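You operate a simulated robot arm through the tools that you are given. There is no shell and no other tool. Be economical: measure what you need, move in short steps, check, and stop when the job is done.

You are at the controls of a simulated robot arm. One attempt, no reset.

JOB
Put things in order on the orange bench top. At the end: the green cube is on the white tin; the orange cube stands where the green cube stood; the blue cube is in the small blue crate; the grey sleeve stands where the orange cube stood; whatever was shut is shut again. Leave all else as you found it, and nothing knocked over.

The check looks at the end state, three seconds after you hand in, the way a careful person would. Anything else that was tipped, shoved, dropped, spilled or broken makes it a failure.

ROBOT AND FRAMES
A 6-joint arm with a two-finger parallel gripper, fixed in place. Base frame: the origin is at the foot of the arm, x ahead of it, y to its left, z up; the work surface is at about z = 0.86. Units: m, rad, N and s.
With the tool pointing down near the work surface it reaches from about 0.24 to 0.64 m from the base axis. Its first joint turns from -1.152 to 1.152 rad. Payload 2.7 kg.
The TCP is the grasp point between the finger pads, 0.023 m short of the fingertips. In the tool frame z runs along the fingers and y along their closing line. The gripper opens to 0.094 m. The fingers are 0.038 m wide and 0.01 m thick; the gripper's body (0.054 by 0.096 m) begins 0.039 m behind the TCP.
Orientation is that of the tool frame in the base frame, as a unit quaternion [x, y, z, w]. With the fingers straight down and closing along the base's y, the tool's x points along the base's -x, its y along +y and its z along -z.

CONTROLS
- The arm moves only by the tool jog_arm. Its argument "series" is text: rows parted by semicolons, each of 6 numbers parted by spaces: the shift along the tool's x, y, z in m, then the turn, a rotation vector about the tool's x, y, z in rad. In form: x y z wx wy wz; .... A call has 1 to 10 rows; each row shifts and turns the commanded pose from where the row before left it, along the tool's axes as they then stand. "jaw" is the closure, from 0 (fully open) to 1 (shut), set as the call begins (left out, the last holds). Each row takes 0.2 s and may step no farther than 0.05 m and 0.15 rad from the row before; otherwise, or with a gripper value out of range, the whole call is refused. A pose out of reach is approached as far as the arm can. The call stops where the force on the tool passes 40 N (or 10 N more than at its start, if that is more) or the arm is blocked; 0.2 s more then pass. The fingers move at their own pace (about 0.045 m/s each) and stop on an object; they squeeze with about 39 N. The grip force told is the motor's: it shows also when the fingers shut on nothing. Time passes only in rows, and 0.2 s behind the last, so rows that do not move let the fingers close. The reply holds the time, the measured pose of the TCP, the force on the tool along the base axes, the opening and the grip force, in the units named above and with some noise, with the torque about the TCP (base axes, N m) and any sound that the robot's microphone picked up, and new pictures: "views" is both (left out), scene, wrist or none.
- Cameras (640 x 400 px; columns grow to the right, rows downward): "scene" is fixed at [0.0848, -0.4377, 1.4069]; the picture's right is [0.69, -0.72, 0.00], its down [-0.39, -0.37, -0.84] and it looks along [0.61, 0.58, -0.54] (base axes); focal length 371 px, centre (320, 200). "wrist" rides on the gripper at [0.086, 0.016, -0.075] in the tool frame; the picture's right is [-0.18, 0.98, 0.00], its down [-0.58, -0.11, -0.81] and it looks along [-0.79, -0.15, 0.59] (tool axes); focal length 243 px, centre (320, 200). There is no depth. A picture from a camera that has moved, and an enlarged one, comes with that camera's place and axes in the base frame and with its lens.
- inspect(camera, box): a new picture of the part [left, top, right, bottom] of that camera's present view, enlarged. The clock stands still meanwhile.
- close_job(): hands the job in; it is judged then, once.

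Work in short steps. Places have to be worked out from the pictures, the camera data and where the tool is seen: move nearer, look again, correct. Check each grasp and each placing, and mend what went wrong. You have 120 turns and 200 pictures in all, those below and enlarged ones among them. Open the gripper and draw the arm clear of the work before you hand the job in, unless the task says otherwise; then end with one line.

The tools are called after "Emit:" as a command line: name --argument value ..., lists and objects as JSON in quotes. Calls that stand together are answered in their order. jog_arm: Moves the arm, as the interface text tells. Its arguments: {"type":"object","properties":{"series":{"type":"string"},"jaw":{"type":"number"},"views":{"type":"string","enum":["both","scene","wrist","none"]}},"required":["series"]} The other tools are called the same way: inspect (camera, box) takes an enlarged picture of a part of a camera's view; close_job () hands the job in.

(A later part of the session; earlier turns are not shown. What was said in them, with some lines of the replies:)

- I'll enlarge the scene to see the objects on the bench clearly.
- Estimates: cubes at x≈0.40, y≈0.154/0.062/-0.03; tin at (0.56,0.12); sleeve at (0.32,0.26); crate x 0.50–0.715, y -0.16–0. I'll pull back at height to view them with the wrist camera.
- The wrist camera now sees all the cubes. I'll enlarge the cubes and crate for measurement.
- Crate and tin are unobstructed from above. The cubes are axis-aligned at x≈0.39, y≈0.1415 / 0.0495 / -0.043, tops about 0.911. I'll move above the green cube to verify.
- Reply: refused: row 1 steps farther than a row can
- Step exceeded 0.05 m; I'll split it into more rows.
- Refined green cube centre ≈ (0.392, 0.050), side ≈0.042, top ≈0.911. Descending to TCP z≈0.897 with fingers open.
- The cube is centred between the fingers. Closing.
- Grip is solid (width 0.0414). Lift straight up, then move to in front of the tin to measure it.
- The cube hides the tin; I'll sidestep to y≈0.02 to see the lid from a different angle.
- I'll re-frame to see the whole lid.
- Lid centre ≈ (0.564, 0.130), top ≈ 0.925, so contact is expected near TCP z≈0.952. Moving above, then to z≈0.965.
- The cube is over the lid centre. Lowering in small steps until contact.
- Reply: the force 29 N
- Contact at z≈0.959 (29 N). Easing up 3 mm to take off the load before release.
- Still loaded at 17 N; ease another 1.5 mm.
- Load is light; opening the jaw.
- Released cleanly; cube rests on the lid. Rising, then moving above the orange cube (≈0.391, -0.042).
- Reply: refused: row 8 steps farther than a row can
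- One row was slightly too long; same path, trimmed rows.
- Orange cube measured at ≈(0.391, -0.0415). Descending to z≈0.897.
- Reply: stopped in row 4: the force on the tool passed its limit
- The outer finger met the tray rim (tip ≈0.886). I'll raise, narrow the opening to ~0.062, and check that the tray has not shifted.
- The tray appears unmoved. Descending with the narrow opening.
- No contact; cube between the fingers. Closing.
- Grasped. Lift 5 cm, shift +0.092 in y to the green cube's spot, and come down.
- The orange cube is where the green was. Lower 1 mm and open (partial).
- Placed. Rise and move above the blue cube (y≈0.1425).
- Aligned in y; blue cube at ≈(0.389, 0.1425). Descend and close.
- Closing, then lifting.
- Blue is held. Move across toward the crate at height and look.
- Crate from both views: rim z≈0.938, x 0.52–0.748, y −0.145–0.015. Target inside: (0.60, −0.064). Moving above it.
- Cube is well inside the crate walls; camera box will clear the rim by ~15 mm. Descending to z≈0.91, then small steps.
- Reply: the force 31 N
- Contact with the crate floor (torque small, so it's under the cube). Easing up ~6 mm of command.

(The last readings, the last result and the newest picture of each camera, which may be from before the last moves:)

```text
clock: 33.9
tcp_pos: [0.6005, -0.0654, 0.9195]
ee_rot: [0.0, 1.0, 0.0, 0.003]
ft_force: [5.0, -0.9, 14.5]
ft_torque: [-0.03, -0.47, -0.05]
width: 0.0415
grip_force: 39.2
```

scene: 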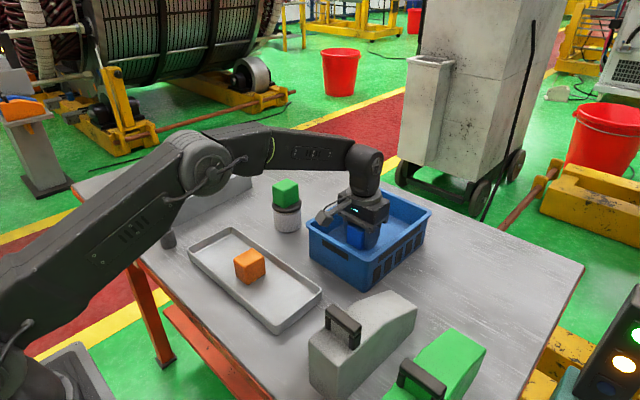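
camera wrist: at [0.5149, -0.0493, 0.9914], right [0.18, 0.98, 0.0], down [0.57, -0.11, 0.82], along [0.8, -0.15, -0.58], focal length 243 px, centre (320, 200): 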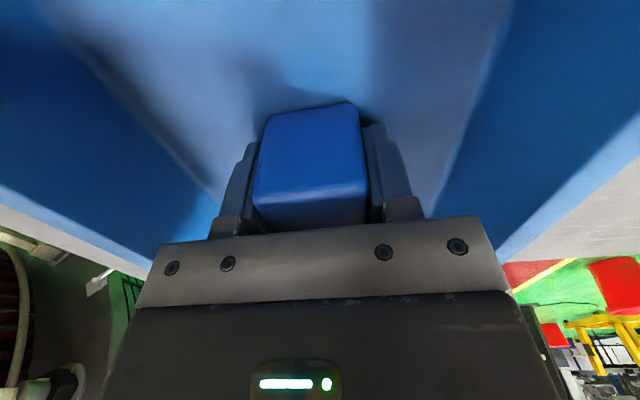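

Emit:
jog_arm --series "0 0 -0.0018 0 0 0; 0 0 0 0 0 0" --views "none"

Emit:
jog_arm --series "0 0 0 0 0 0; 0 0 0 0 0 0; 0 0 0 0 0 0" --jaw 0.25 --views "wrist"

```text
clock: 34.5
tcp_pos: [0.5997, -0.0646, 0.9169]
ee_rot: [-0.001, 1.0, 0.0, 0.0]
ft_force: [2.1, -0.1, 3.5]
ft_torque: [0.01, -0.16, 0.01]
width: 0.0415
grip_force: 38.7
```

```text
clock: 35.3
tcp_pos: [0.6005, -0.0644, 0.9201]
ee_rot: [-0.001, 1.0, 0.0, 0.002]
ft_force: [-0.7, -0.1, -0.8]
ft_torque: [-0.03, 0.03, -0.01]
width: 0.0705
grip_force: 0.0
camera wrist: at [0.5133, -0.0489, 0.9943], right [0.18, 0.98, 0.0], down [0.58, -0.11, 0.81], along [0.79, -0.15, -0.59], focal length 243 px, centre (320, 200)
```

wrist: 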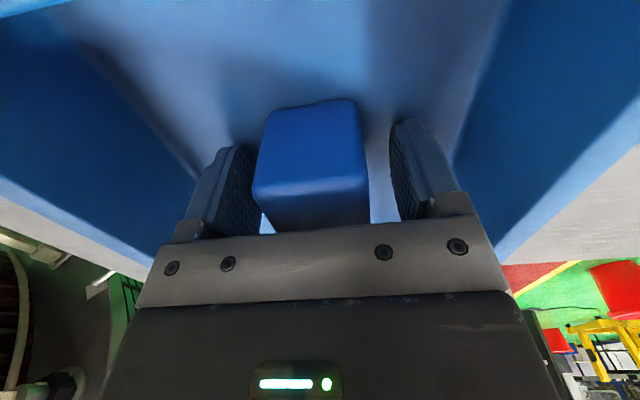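

Blue rests in the crate. Rising straight up.

Emit:
jog_arm --series "0 0 -0.02 0 0 0; 0 0 -0.05 0 0 0; 0 0 -0.05 0 0 0; 0 0 -0.05 0 0 0; 0.045 0.02 0 0 0 0; 0.045 0.02 0 0 0 0; 0.04 0.03 0 0 0 0; 0.035 0.035 0 0 0 0; 0.035 0.035 0 0 0 0; 0.035 0.035 0 0 0 0"

```text
clock: 37.5
tcp_pos: [0.362, 0.1099, 1.0892]
ee_rot: [0.0, 1.0, -0.001, 0.003]
ft_force: [-0.5, -0.2, 0.2]
ft_torque: [-0.02, -0.01, 0.01]
width: 0.0705
grip_force: 0.1
camera wrist: at [0.2753, 0.1261, 1.1638], right [0.18, 0.98, 0.0], down [0.58, -0.11, 0.81], along [0.8, -0.15, -0.59], focal length 243 px, centre (320, 200)
```

scene: 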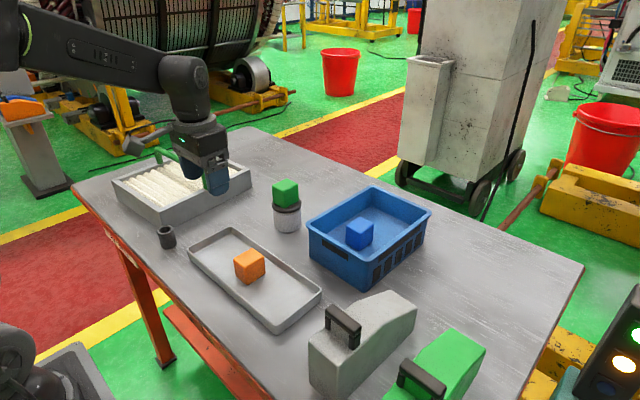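
wrist: 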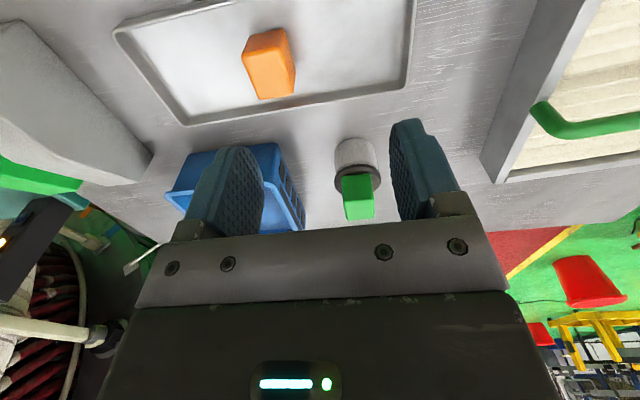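

All cubes look right. Moving back-left to view the sleeve.

Emit:
jog_arm --series "0.03 0.035 0 0 0 0; 0.03 0.035 0 0 0 0; 0.03 0.035 0 0 0 0; 0 0.03 0 0 0 0; 0 0 0 0 0 0; 0 0 0 0 0 0"

```text
clock: 38.9
tcp_pos: [0.2748, 0.2447, 1.088]
ee_rot: [-0.001, 1.0, -0.001, 0.002]
ft_force: [-0.1, -0.3, 0.0]
ft_torque: [0.0, 0.03, -0.02]
width: 0.0704
grip_force: 0.0
camera wrist: at [0.1874, 0.2606, 1.1621], right [0.18, 0.98, 0.0], down [0.58, -0.11, 0.81], along [0.8, -0.15, -0.59], focal length 243 px, centre (320, 200)
```

scene: 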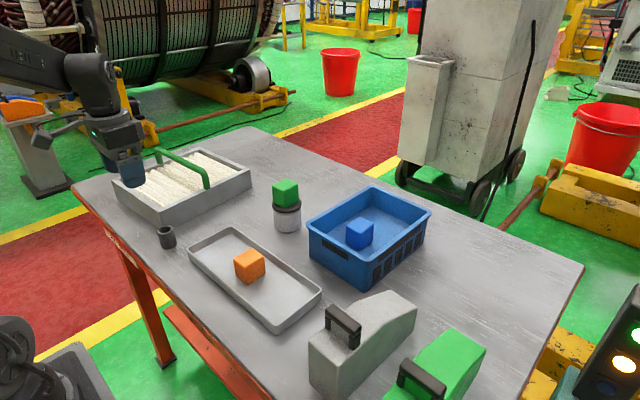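
wrist: 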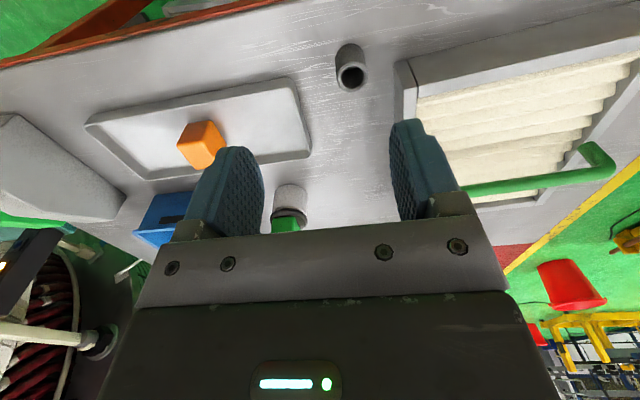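

Emit:
inspect --camera "wrist" --box '[300, 30, 420, 105]'

Emit:
inspect --camera "scene" --box '[136, 215, 196, 260]'

```text
5.33 times, centred on (360, 68) of wrist
camera zoom: at [0.1874, 0.2606, 1.1621], right [0.18, 0.98, 0.0], down [0.58, -0.11, 0.81], along [0.8, -0.15, -0.59], focal length 1294 px, centre (107, 907)
```

zoom: 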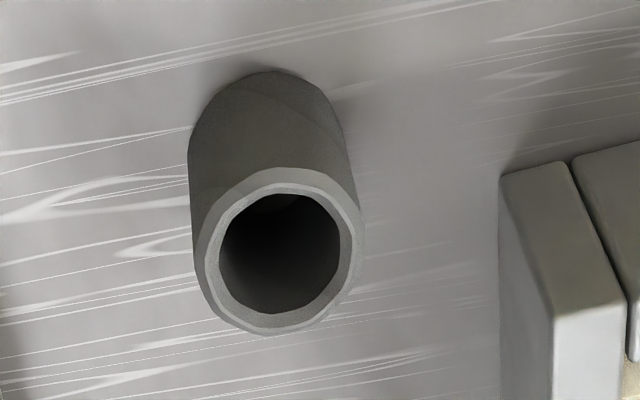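

```text
8.89 times, centred on (166, 238) of scene
camera zoom: at [0.0848, -0.4376, 1.4069], right [0.69, -0.72, 0.0], down [-0.39, -0.37, -0.84], along [0.61, 0.58, -0.54], focal length 3300 px, centre (1689, -133)
```

zoom: 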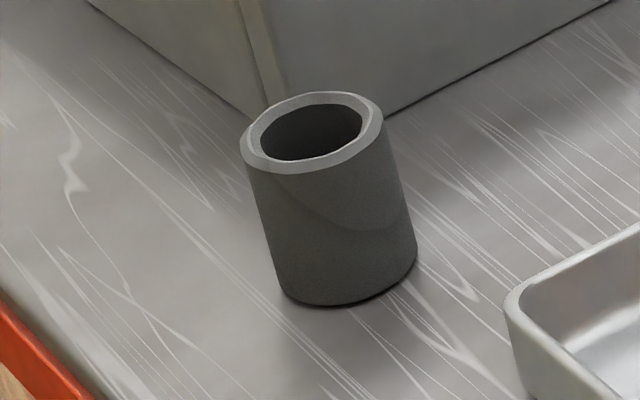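

Sleeve at ≈(0.326, 0.2715), top ≈0.90, Ø≈0.035; sand bin wall at y≈0.322, top ≈0.913 – clears the palm. Narrow the jaw to ~0.052 and go above at z≈0.96.

Emit:
jog_arm --series "-0.017 0.009 0.035 0 0 0; -0.017 0.009 0.035 0 0 0; -0.017 0.009 0.035 0 0 0; 0 0 0.023 0 0 0; 0 0 0 0 0 0; 0 0 0 0 0 0" --jaw 0.45

Emit:
inspect --camera "wrist" --box '[200, 10, 440, 160]'

```text
clock: 40.3
tcp_pos: [0.3266, 0.271, 0.9601]
ee_rot: [-0.001, 1.0, -0.002, 0.002]
ft_force: [-1.5, -0.1, 0.6]
ft_torque: [0.0, -0.01, -0.04]
width: 0.0517
grip_force: 0.1
camera wrist: at [0.2392, 0.2878, 1.0348], right [0.18, 0.98, 0.0], down [0.58, -0.11, 0.81], along [0.8, -0.15, -0.59], focal length 243 px, centre (320, 200)
```

scene: 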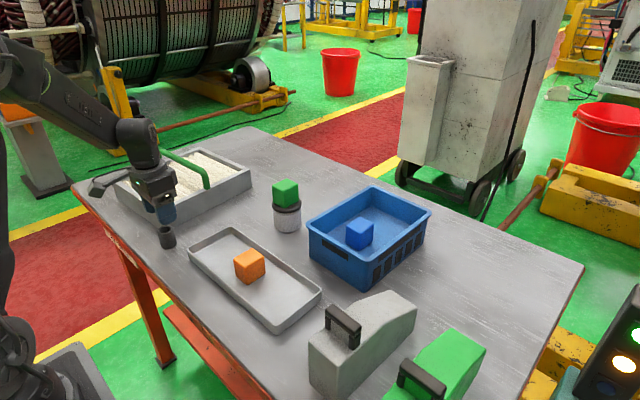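
wrist: 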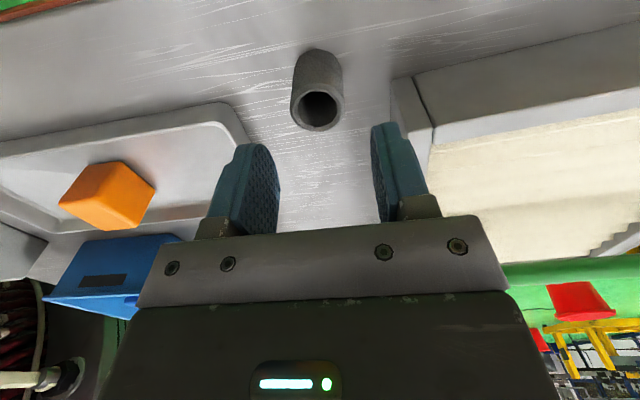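

```text
2.67 times, centred on (320, 85) of wrist
camera zoom: at [0.2392, 0.2878, 1.0348], right [0.18, 0.98, 0.0], down [0.58, -0.11, 0.81], along [0.8, -0.15, -0.59], focal length 647 px, centre (320, 507)
```

zoom: 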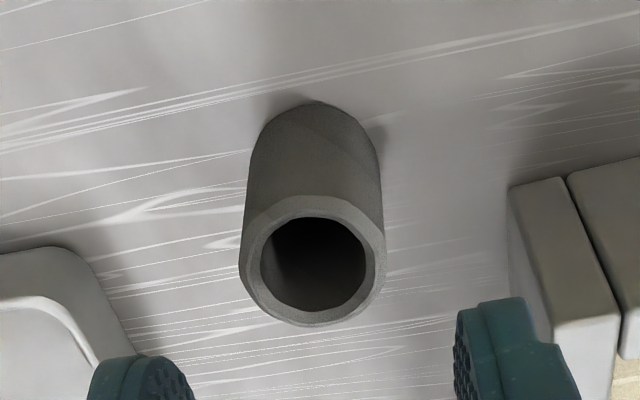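

Sleeve centre ≈(0.3255, 0.270). Descending to z≈0.893.

Emit:
jog_arm --series "0.001 -0.001 0.03 0 0 0; 0 0 0.02 0 0 0; 0 0 0.01 0 0 0; 0 0 0.007 0 0 0; 0 0 0 0 0 0; 0 0 0 0 0 0"

Emit:
inspect --camera "scene" --box '[110, 170, 230, 260]'

```text
clock: 41.7
tcp_pos: [0.3253, 0.2703, 0.8938]
ee_rot: [-0.001, 1.0, -0.001, 0.001]
ft_force: [-0.4, 0.9, -0.2]
ft_torque: [0.01, -0.01, 0.0]
width: 0.0517
grip_force: 0.1
camera wrist: at [0.2382, 0.2868, 0.9682], right [0.18, 0.98, 0.0], down [0.58, -0.11, 0.81], along [0.8, -0.15, -0.59], focal length 243 px, centre (320, 200)
```

scene: 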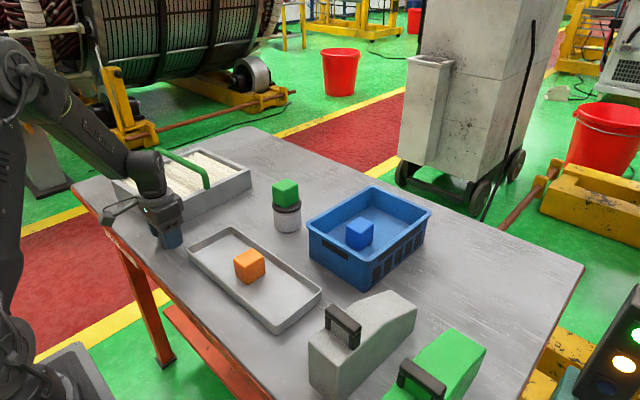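
wrist: 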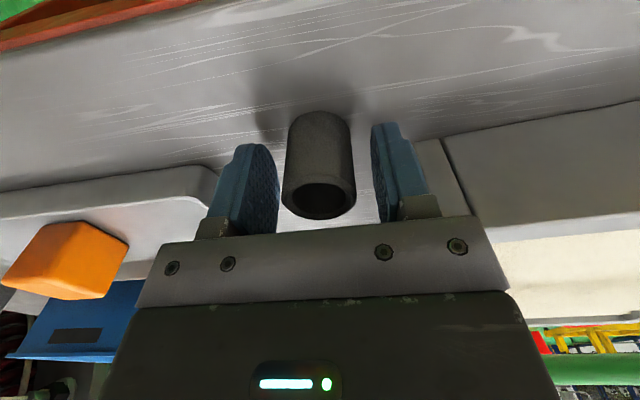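

```text
4.44 times, centred on (170, 215) of scene
camera zoom: at [0.0848, -0.4377, 1.4069], right [0.69, -0.72, 0.0], down [-0.39, -0.37, -0.84], along [0.61, 0.58, -0.54], focal length 1650 px, centre (987, 133)
```

zoom: 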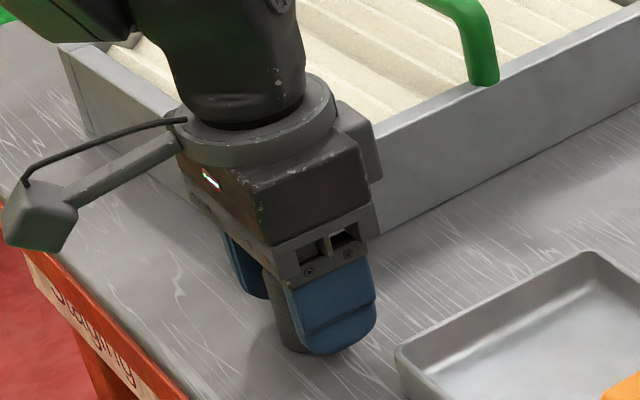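

Sleeve is between the fingers, clear of the bin. Closing and lifting 2 cm.

Emit:
jog_arm --series "0 0 0 0 0 0; 0 0 0 0 0 0; 0 0 0 0 0 0; 0 0 0 0 0 0" --jaw 1 --views "wrist"

```text
clock: 42.7
tcp_pos: [0.3249, 0.2704, 0.8947]
ee_rot: [-0.001, 1.0, 0.0, 0.002]
ft_force: [0.5, -0.4, -0.6]
ft_torque: [0.03, 0.0, -0.02]
width: 0.032
grip_force: 39.6
camera wrist: at [0.2382, 0.2869, 0.9684], right [0.18, 0.98, 0.0], down [0.58, -0.11, 0.81], along [0.8, -0.15, -0.59], focal length 243 px, centre (320, 200)
```

wrist: 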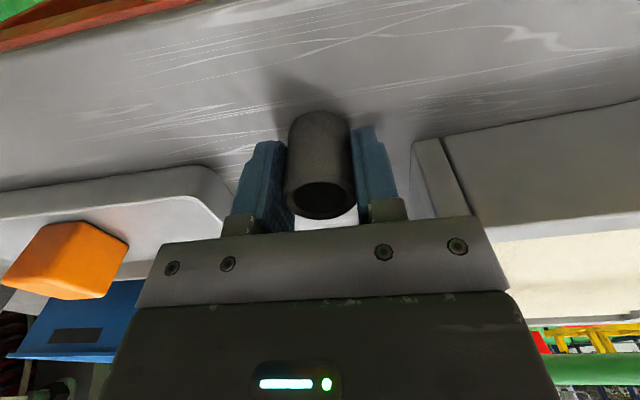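

Gripped (width 0.032). Lift and carry to the orange cube's former spot (0.393, −0.041).

Emit:
jog_arm --series "0 0 -0.02 0 0 0; 0 0 -0.045 0 0 0; 0 0 -0.045 0 0 0; -0.01 -0.045 0 0 0 0; -0.01 -0.045 0 0 0 0; -0.01 -0.045 0 0 0 0; -0.01 -0.045 0 0 0 0; -0.01 -0.045 0 0 0 0; -0.01 -0.045 0 0 0 0; -0.008 -0.0414 0 0 0 0"

```text
clock: 44.9
tcp_pos: [0.3938, -0.0424, 1.0054]
ee_rot: [-0.001, 1.0, 0.0, 0.002]
ft_force: [0.0, 0.9, -0.1]
ft_torque: [0.01, 0.0, -0.01]
width: 0.0321
grip_force: 39.4
camera wrist: at [0.3065, -0.0255, 1.0791], right [0.18, 0.98, 0.0], down [0.58, -0.11, 0.81], along [0.8, -0.15, -0.59], focal length 243 px, centre (320, 200)
```

scene: 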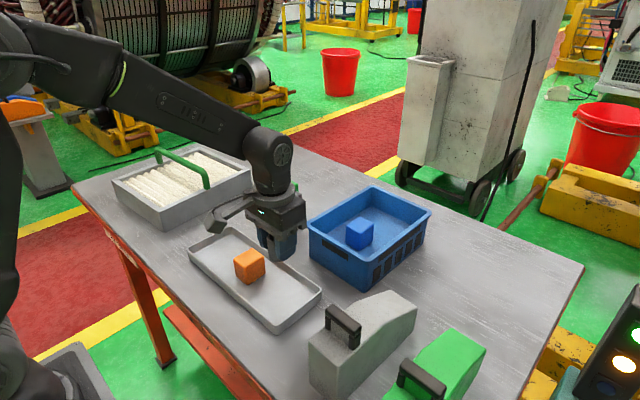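
wrist: 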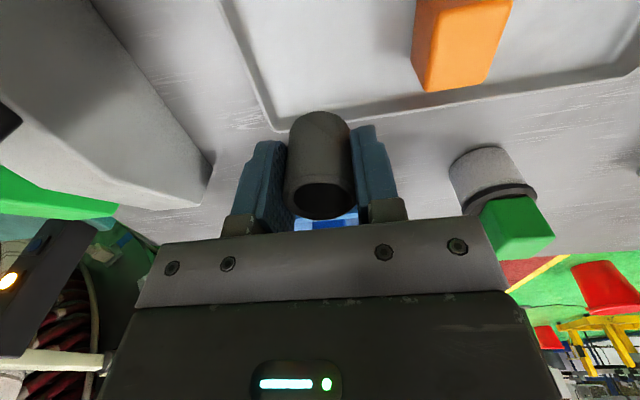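

Correct place (matches the orange grasp pose). Descending to ~0.912.

Emit:
jog_arm --series "0 0.0005 0.04 0 0 0; 0 0 0.035 0 0 0; 0 0 0.015 0 0 0; 0 0 0.003 0 0 0; 0 0 0 0 0 0; 0 0 0 0 0 0" --views "wrist"

Emit:
inspect --camera "scene" --box '[220, 220, 340, 340]'

```text
clock: 46.3
tcp_pos: [0.3924, -0.0404, 0.9103]
ee_rot: [-0.001, 1.0, -0.001, 0.002]
ft_force: [0.0, -0.2, -0.2]
ft_torque: [0.04, -0.02, 0.0]
width: 0.0323
grip_force: 39.1
camera wrist: at [0.3062, -0.0242, 0.9849], right [0.18, 0.98, 0.0], down [0.58, -0.11, 0.81], along [0.8, -0.15, -0.59], focal length 243 px, centre (320, 200)
```

wrist: 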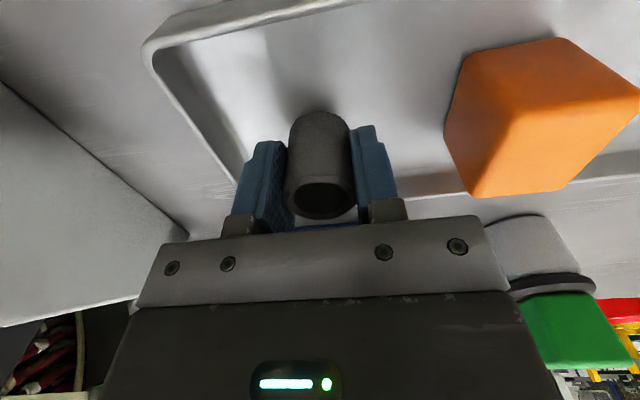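

```text
3.33 times, centred on (280, 280) of scene
camera zoom: at [0.0848, -0.4377, 1.4069], right [0.69, -0.72, 0.0], down [-0.39, -0.37, -0.84], along [0.61, 0.58, -0.54], focal length 1237 px, centre (453, -67)
```

zoom: 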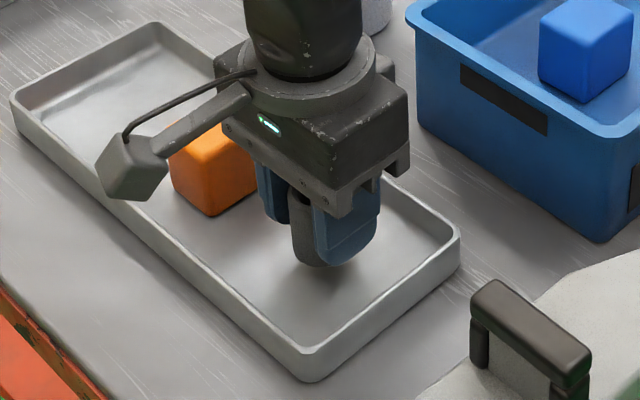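

Still free. Lowering in 1.5 mm steps to contact.

Emit:
jog_arm --series "0 0 0.0015 0 0 0; 0 0 0.0015 0 0 0; 0 0 0 0 0 0" --views "none"

Emit:
jog_arm --series "0 0 0.0015 0 0 0; 0 0 0 0 0 0; 0 0 0 0 0 0" --views "none"

```text
clock: 47.1
tcp_pos: [0.3938, -0.0397, 0.9084]
ee_rot: [-0.001, 1.0, -0.001, 0.001]
ft_force: [0.3, -0.4, 0.1]
ft_torque: [-0.01, 0.02, 0.0]
width: 0.032
grip_force: 39.4
```

```text
clock: 47.9
tcp_pos: [0.3941, -0.0405, 0.9059]
ee_rot: [-0.001, 1.0, -0.001, 0.001]
ft_force: [-0.3, 0.4, 0.7]
ft_torque: [0.03, 0.0, 0.01]
width: 0.0326
grip_force: 39.7
```

Emit:
jog_arm --series "0 0 0.0015 0 0 0; 0 0 0 0 0 0; 0 0 0 0 0 0" --views "none"

Emit:
jog_arm --series "0 0 0.0015 0 0 0; 0 0 0 0 0 0; 0 0 0 0 0 0" --views "none"

```text
clock: 48.7
tcp_pos: [0.3936, -0.0407, 0.9053]
ee_rot: [0.0, 1.0, -0.001, 0.001]
ft_force: [0.1, -0.1, -0.8]
ft_torque: [0.06, 0.04, -0.05]
width: 0.0321
grip_force: 39.2
```

```text
clock: 49.5
tcp_pos: [0.3933, -0.0404, 0.9033]
ee_rot: [-0.001, 1.0, -0.001, 0.002]
ft_force: [0.1, -0.8, -0.5]
ft_torque: [-0.03, -0.02, 0.03]
width: 0.0321
grip_force: 39.0
```

Still no contact at 0.9035; continuing.

Emit:
jog_arm --series "0 0 0.0015 0 0 0; 0 0 0 0 0 0; 0 0 0 0 0 0" --views "none"

Emit:
jog_arm --series "0 0 0.001 0 0 0; 0 0 0 0 0 0; 0 0 0 0 0 0" --views "wrist"

```text
clock: 50.3
tcp_pos: [0.3932, -0.0392, 0.9022]
ee_rot: [-0.001, 1.0, -0.001, 0.001]
ft_force: [0.9, -0.3, -0.1]
ft_torque: [0.0, -0.02, 0.01]
width: 0.0325
grip_force: 38.8
```

```text
clock: 51.1
tcp_pos: [0.3945, -0.0401, 0.901]
ee_rot: [0.0, 1.0, -0.002, 0.001]
ft_force: [0.0, 0.4, 0.1]
ft_torque: [0.0, 0.0, 0.0]
width: 0.0322
grip_force: 38.9
camera wrist: at [0.3063, -0.0239, 0.9756], right [0.18, 0.98, 0.0], down [0.58, -0.11, 0.81], along [0.8, -0.15, -0.59], focal length 243 px, centre (320, 200)
```

wrist: 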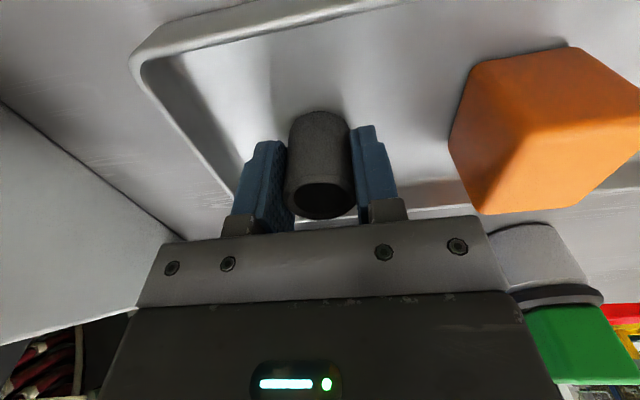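

Emit:
jog_arm --series "0 -0.0008 0.0012 0 0 0; 0 0 0 0 0 0; 0 0 0 0 0 0" --views "none"

Emit:
jog_arm --series "0 0 0.0012 0 0 0; 0 0 0 0 0 0; 0 0 0 0 0 0" --views "none"

Emit:
inspect --camera "scene" --box '[250, 230, 330, 310]'

```text
clock: 51.9
tcp_pos: [0.3938, -0.0415, 0.9004]
ee_rot: [-0.002, 1.0, -0.002, 0.003]
ft_force: [-2.7, 4.0, 8.1]
ft_torque: [0.14, 0.12, 0.01]
width: 0.0322
grip_force: 39.2
```

```text
clock: 52.7
tcp_pos: [0.3943, -0.0406, 0.9006]
ee_rot: [-0.001, 1.0, -0.001, 0.003]
ft_force: [-8.3, 5.7, 32.7]
ft_torque: [0.28, 0.38, 0.02]
width: 0.0322
grip_force: 39.2
```

```text
5.00 times, centred on (290, 270) of scene
camera zoom: at [0.0842, -0.4375, 1.4069], right [0.69, -0.72, 0.0], down [-0.39, -0.37, -0.84], along [0.61, 0.58, -0.54], focal length 1856 px, centre (470, -150)
```

zoom: 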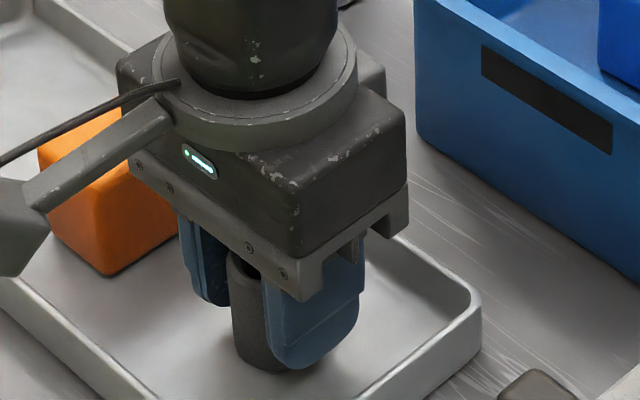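

Contact made (z≈0.9005). Ease 1.2 mm up to near-zero load.

Emit:
jog_arm --series "0 0 -0.0014 0 0 0; 0 0 0 0 0 0; 0 0 0 0 0 0" --views "none"

```text
clock: 53.5
tcp_pos: [0.394, -0.041, 0.9002]
ee_rot: [-0.001, 1.0, -0.001, 0.002]
ft_force: [3.0, 1.6, 12.5]
ft_torque: [0.05, -0.12, -0.02]
width: 0.0322
grip_force: 39.2
```

Emit:
jog_arm --series "0 0 -0.0007 0 0 0; 0 0 0 0 0 0" --views "none"

Emit:
jog_arm --series "0 0 0 0 0 0; 0 0 0 0 0 0; 0 0 0 0 0 0" --jaw 0.38 --views "wrist"

```text
clock: 54.1
tcp_pos: [0.3927, -0.0414, 0.9005]
ee_rot: [0.0, 1.0, -0.001, 0.001]
ft_force: [1.0, -0.5, 2.2]
ft_torque: [-0.03, -0.07, 0.0]
width: 0.0322
grip_force: 39.1
```

```text
clock: 54.9
tcp_pos: [0.3939, -0.04, 0.8999]
ee_rot: [-0.002, 1.0, -0.001, 0.002]
ft_force: [-0.4, 0.2, 0.0]
ft_torque: [0.0, 0.01, 0.03]
width: 0.0583
grip_force: 0.1
camera wrist: at [0.3063, -0.0246, 0.9752], right [0.18, 0.98, 0.0], down [0.58, -0.11, 0.81], along [0.79, -0.15, -0.59], focal length 243 px, centre (320, 200)
```

wrist: 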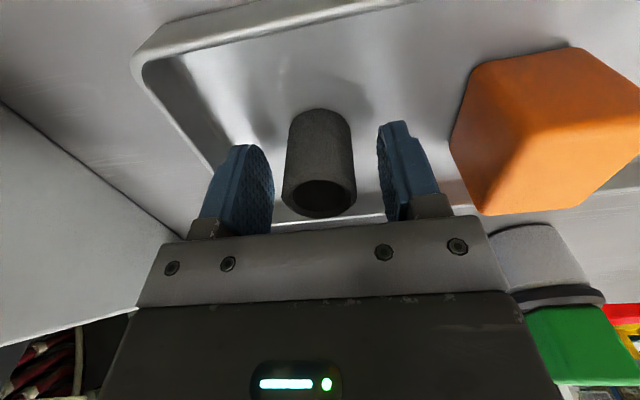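

Sleeve stands upright and free. Rising straight up and clearing back, then opening fully and checking the scene.

Emit:
jog_arm --series "0 0 -0.02 0 0 0; 0 0 -0.045 0 0 0; 0 0 -0.05 0 0 0; 0 0 -0.05 0 0 0; 0 0 -0.05 0 0 0; 0.03 0.03 0 0 0 0; 0.03 0.035 0 0 0 0; 0.03 0.035 0 0 0 0; 0 0 0 0 0 0"

Emit:
inspect --camera "scene" --box '[140, 170, 340, 340]'

Emit:
inspect --camera "scene" --box '[250, 160, 500, 400]'

```text
clock: 56.9
tcp_pos: [0.3022, 0.0594, 1.1149]
ee_rot: [-0.001, 1.0, 0.0, 0.002]
ft_force: [-0.8, 0.8, 0.1]
ft_torque: [0.01, 0.03, -0.01]
width: 0.0583
grip_force: 0.0
camera wrist: at [0.2155, 0.0757, 1.19], right [0.18, 0.98, 0.0], down [0.58, -0.11, 0.81], along [0.8, -0.15, -0.59], focal length 243 px, centre (320, 200)
```

scene: 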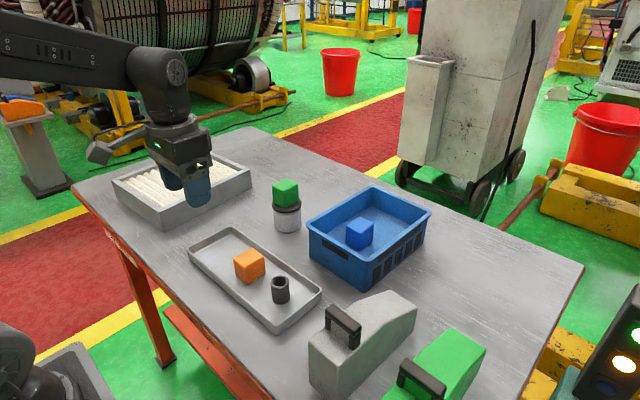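
wrist: 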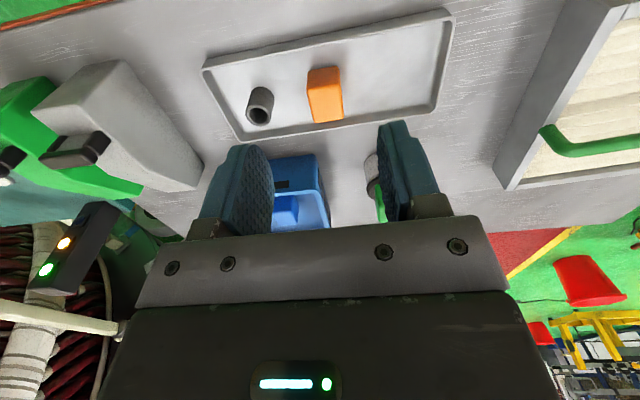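

```text
2.35 times, centred on (240, 255) of scene
camera zoom: at [0.0848, -0.4376, 1.4069], right [0.69, -0.72, 0.0], down [-0.39, -0.37, -0.84], along [0.61, 0.58, -0.54], focal length 873 px, centre (508, 71)
```

zoom: 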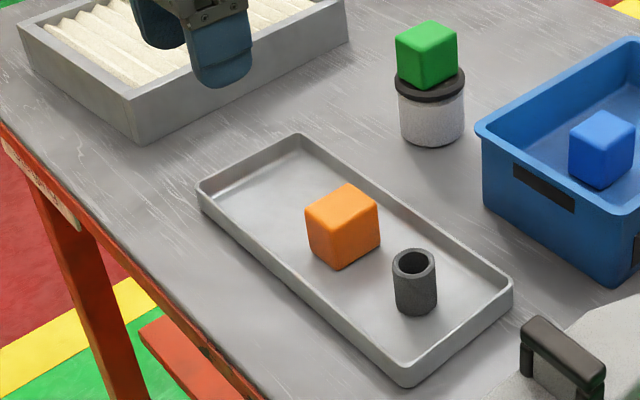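

```text
1.67 times, centred on (375, 280) of scene
camera zoom: at [0.0848, -0.4376, 1.4069], right [0.69, -0.72, 0.0], down [-0.39, -0.37, -0.84], along [0.61, 0.58, -0.54], focal length 619 px, centre (228, 67)
```

zoom: 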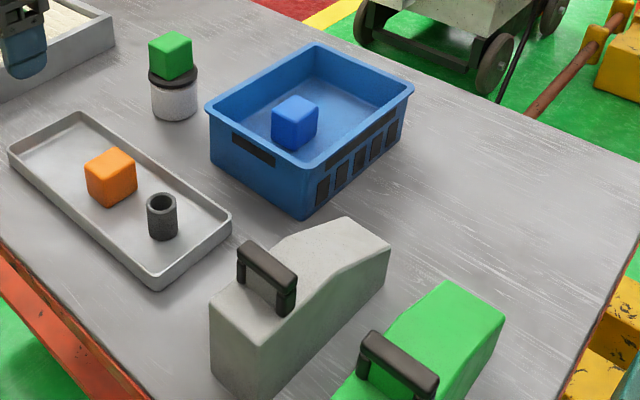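

Everything is in place, upright, and the tin lid is still shut. Opening fully and raising the arm a little further.

Emit:
jog_arm --series "0 0 -0.03 0 0 0; 0 0 0 0 0 0; 0 0 0 0 0 0" --jaw 0 --views "none"

Emit:
close_job

```text
clock: 57.7
tcp_pos: [0.3029, 0.0592, 1.1448]
ee_rot: [-0.001, 1.0, -0.001, 0.002]
ft_force: [0.8, -0.1, -0.1]
ft_torque: [0.01, 0.02, 0.0]
width: 0.094
grip_force: 0.0
```

```text
The job is handed in.
```

The job is handed in: the green cube is on the white tin, which stayed shut; the orange cube is in the green's place, the blue cube in the crate, and the sleeve in the orange's place; one finger touched the tray rim once, but nothing looked moved or tipped in the last pictures.
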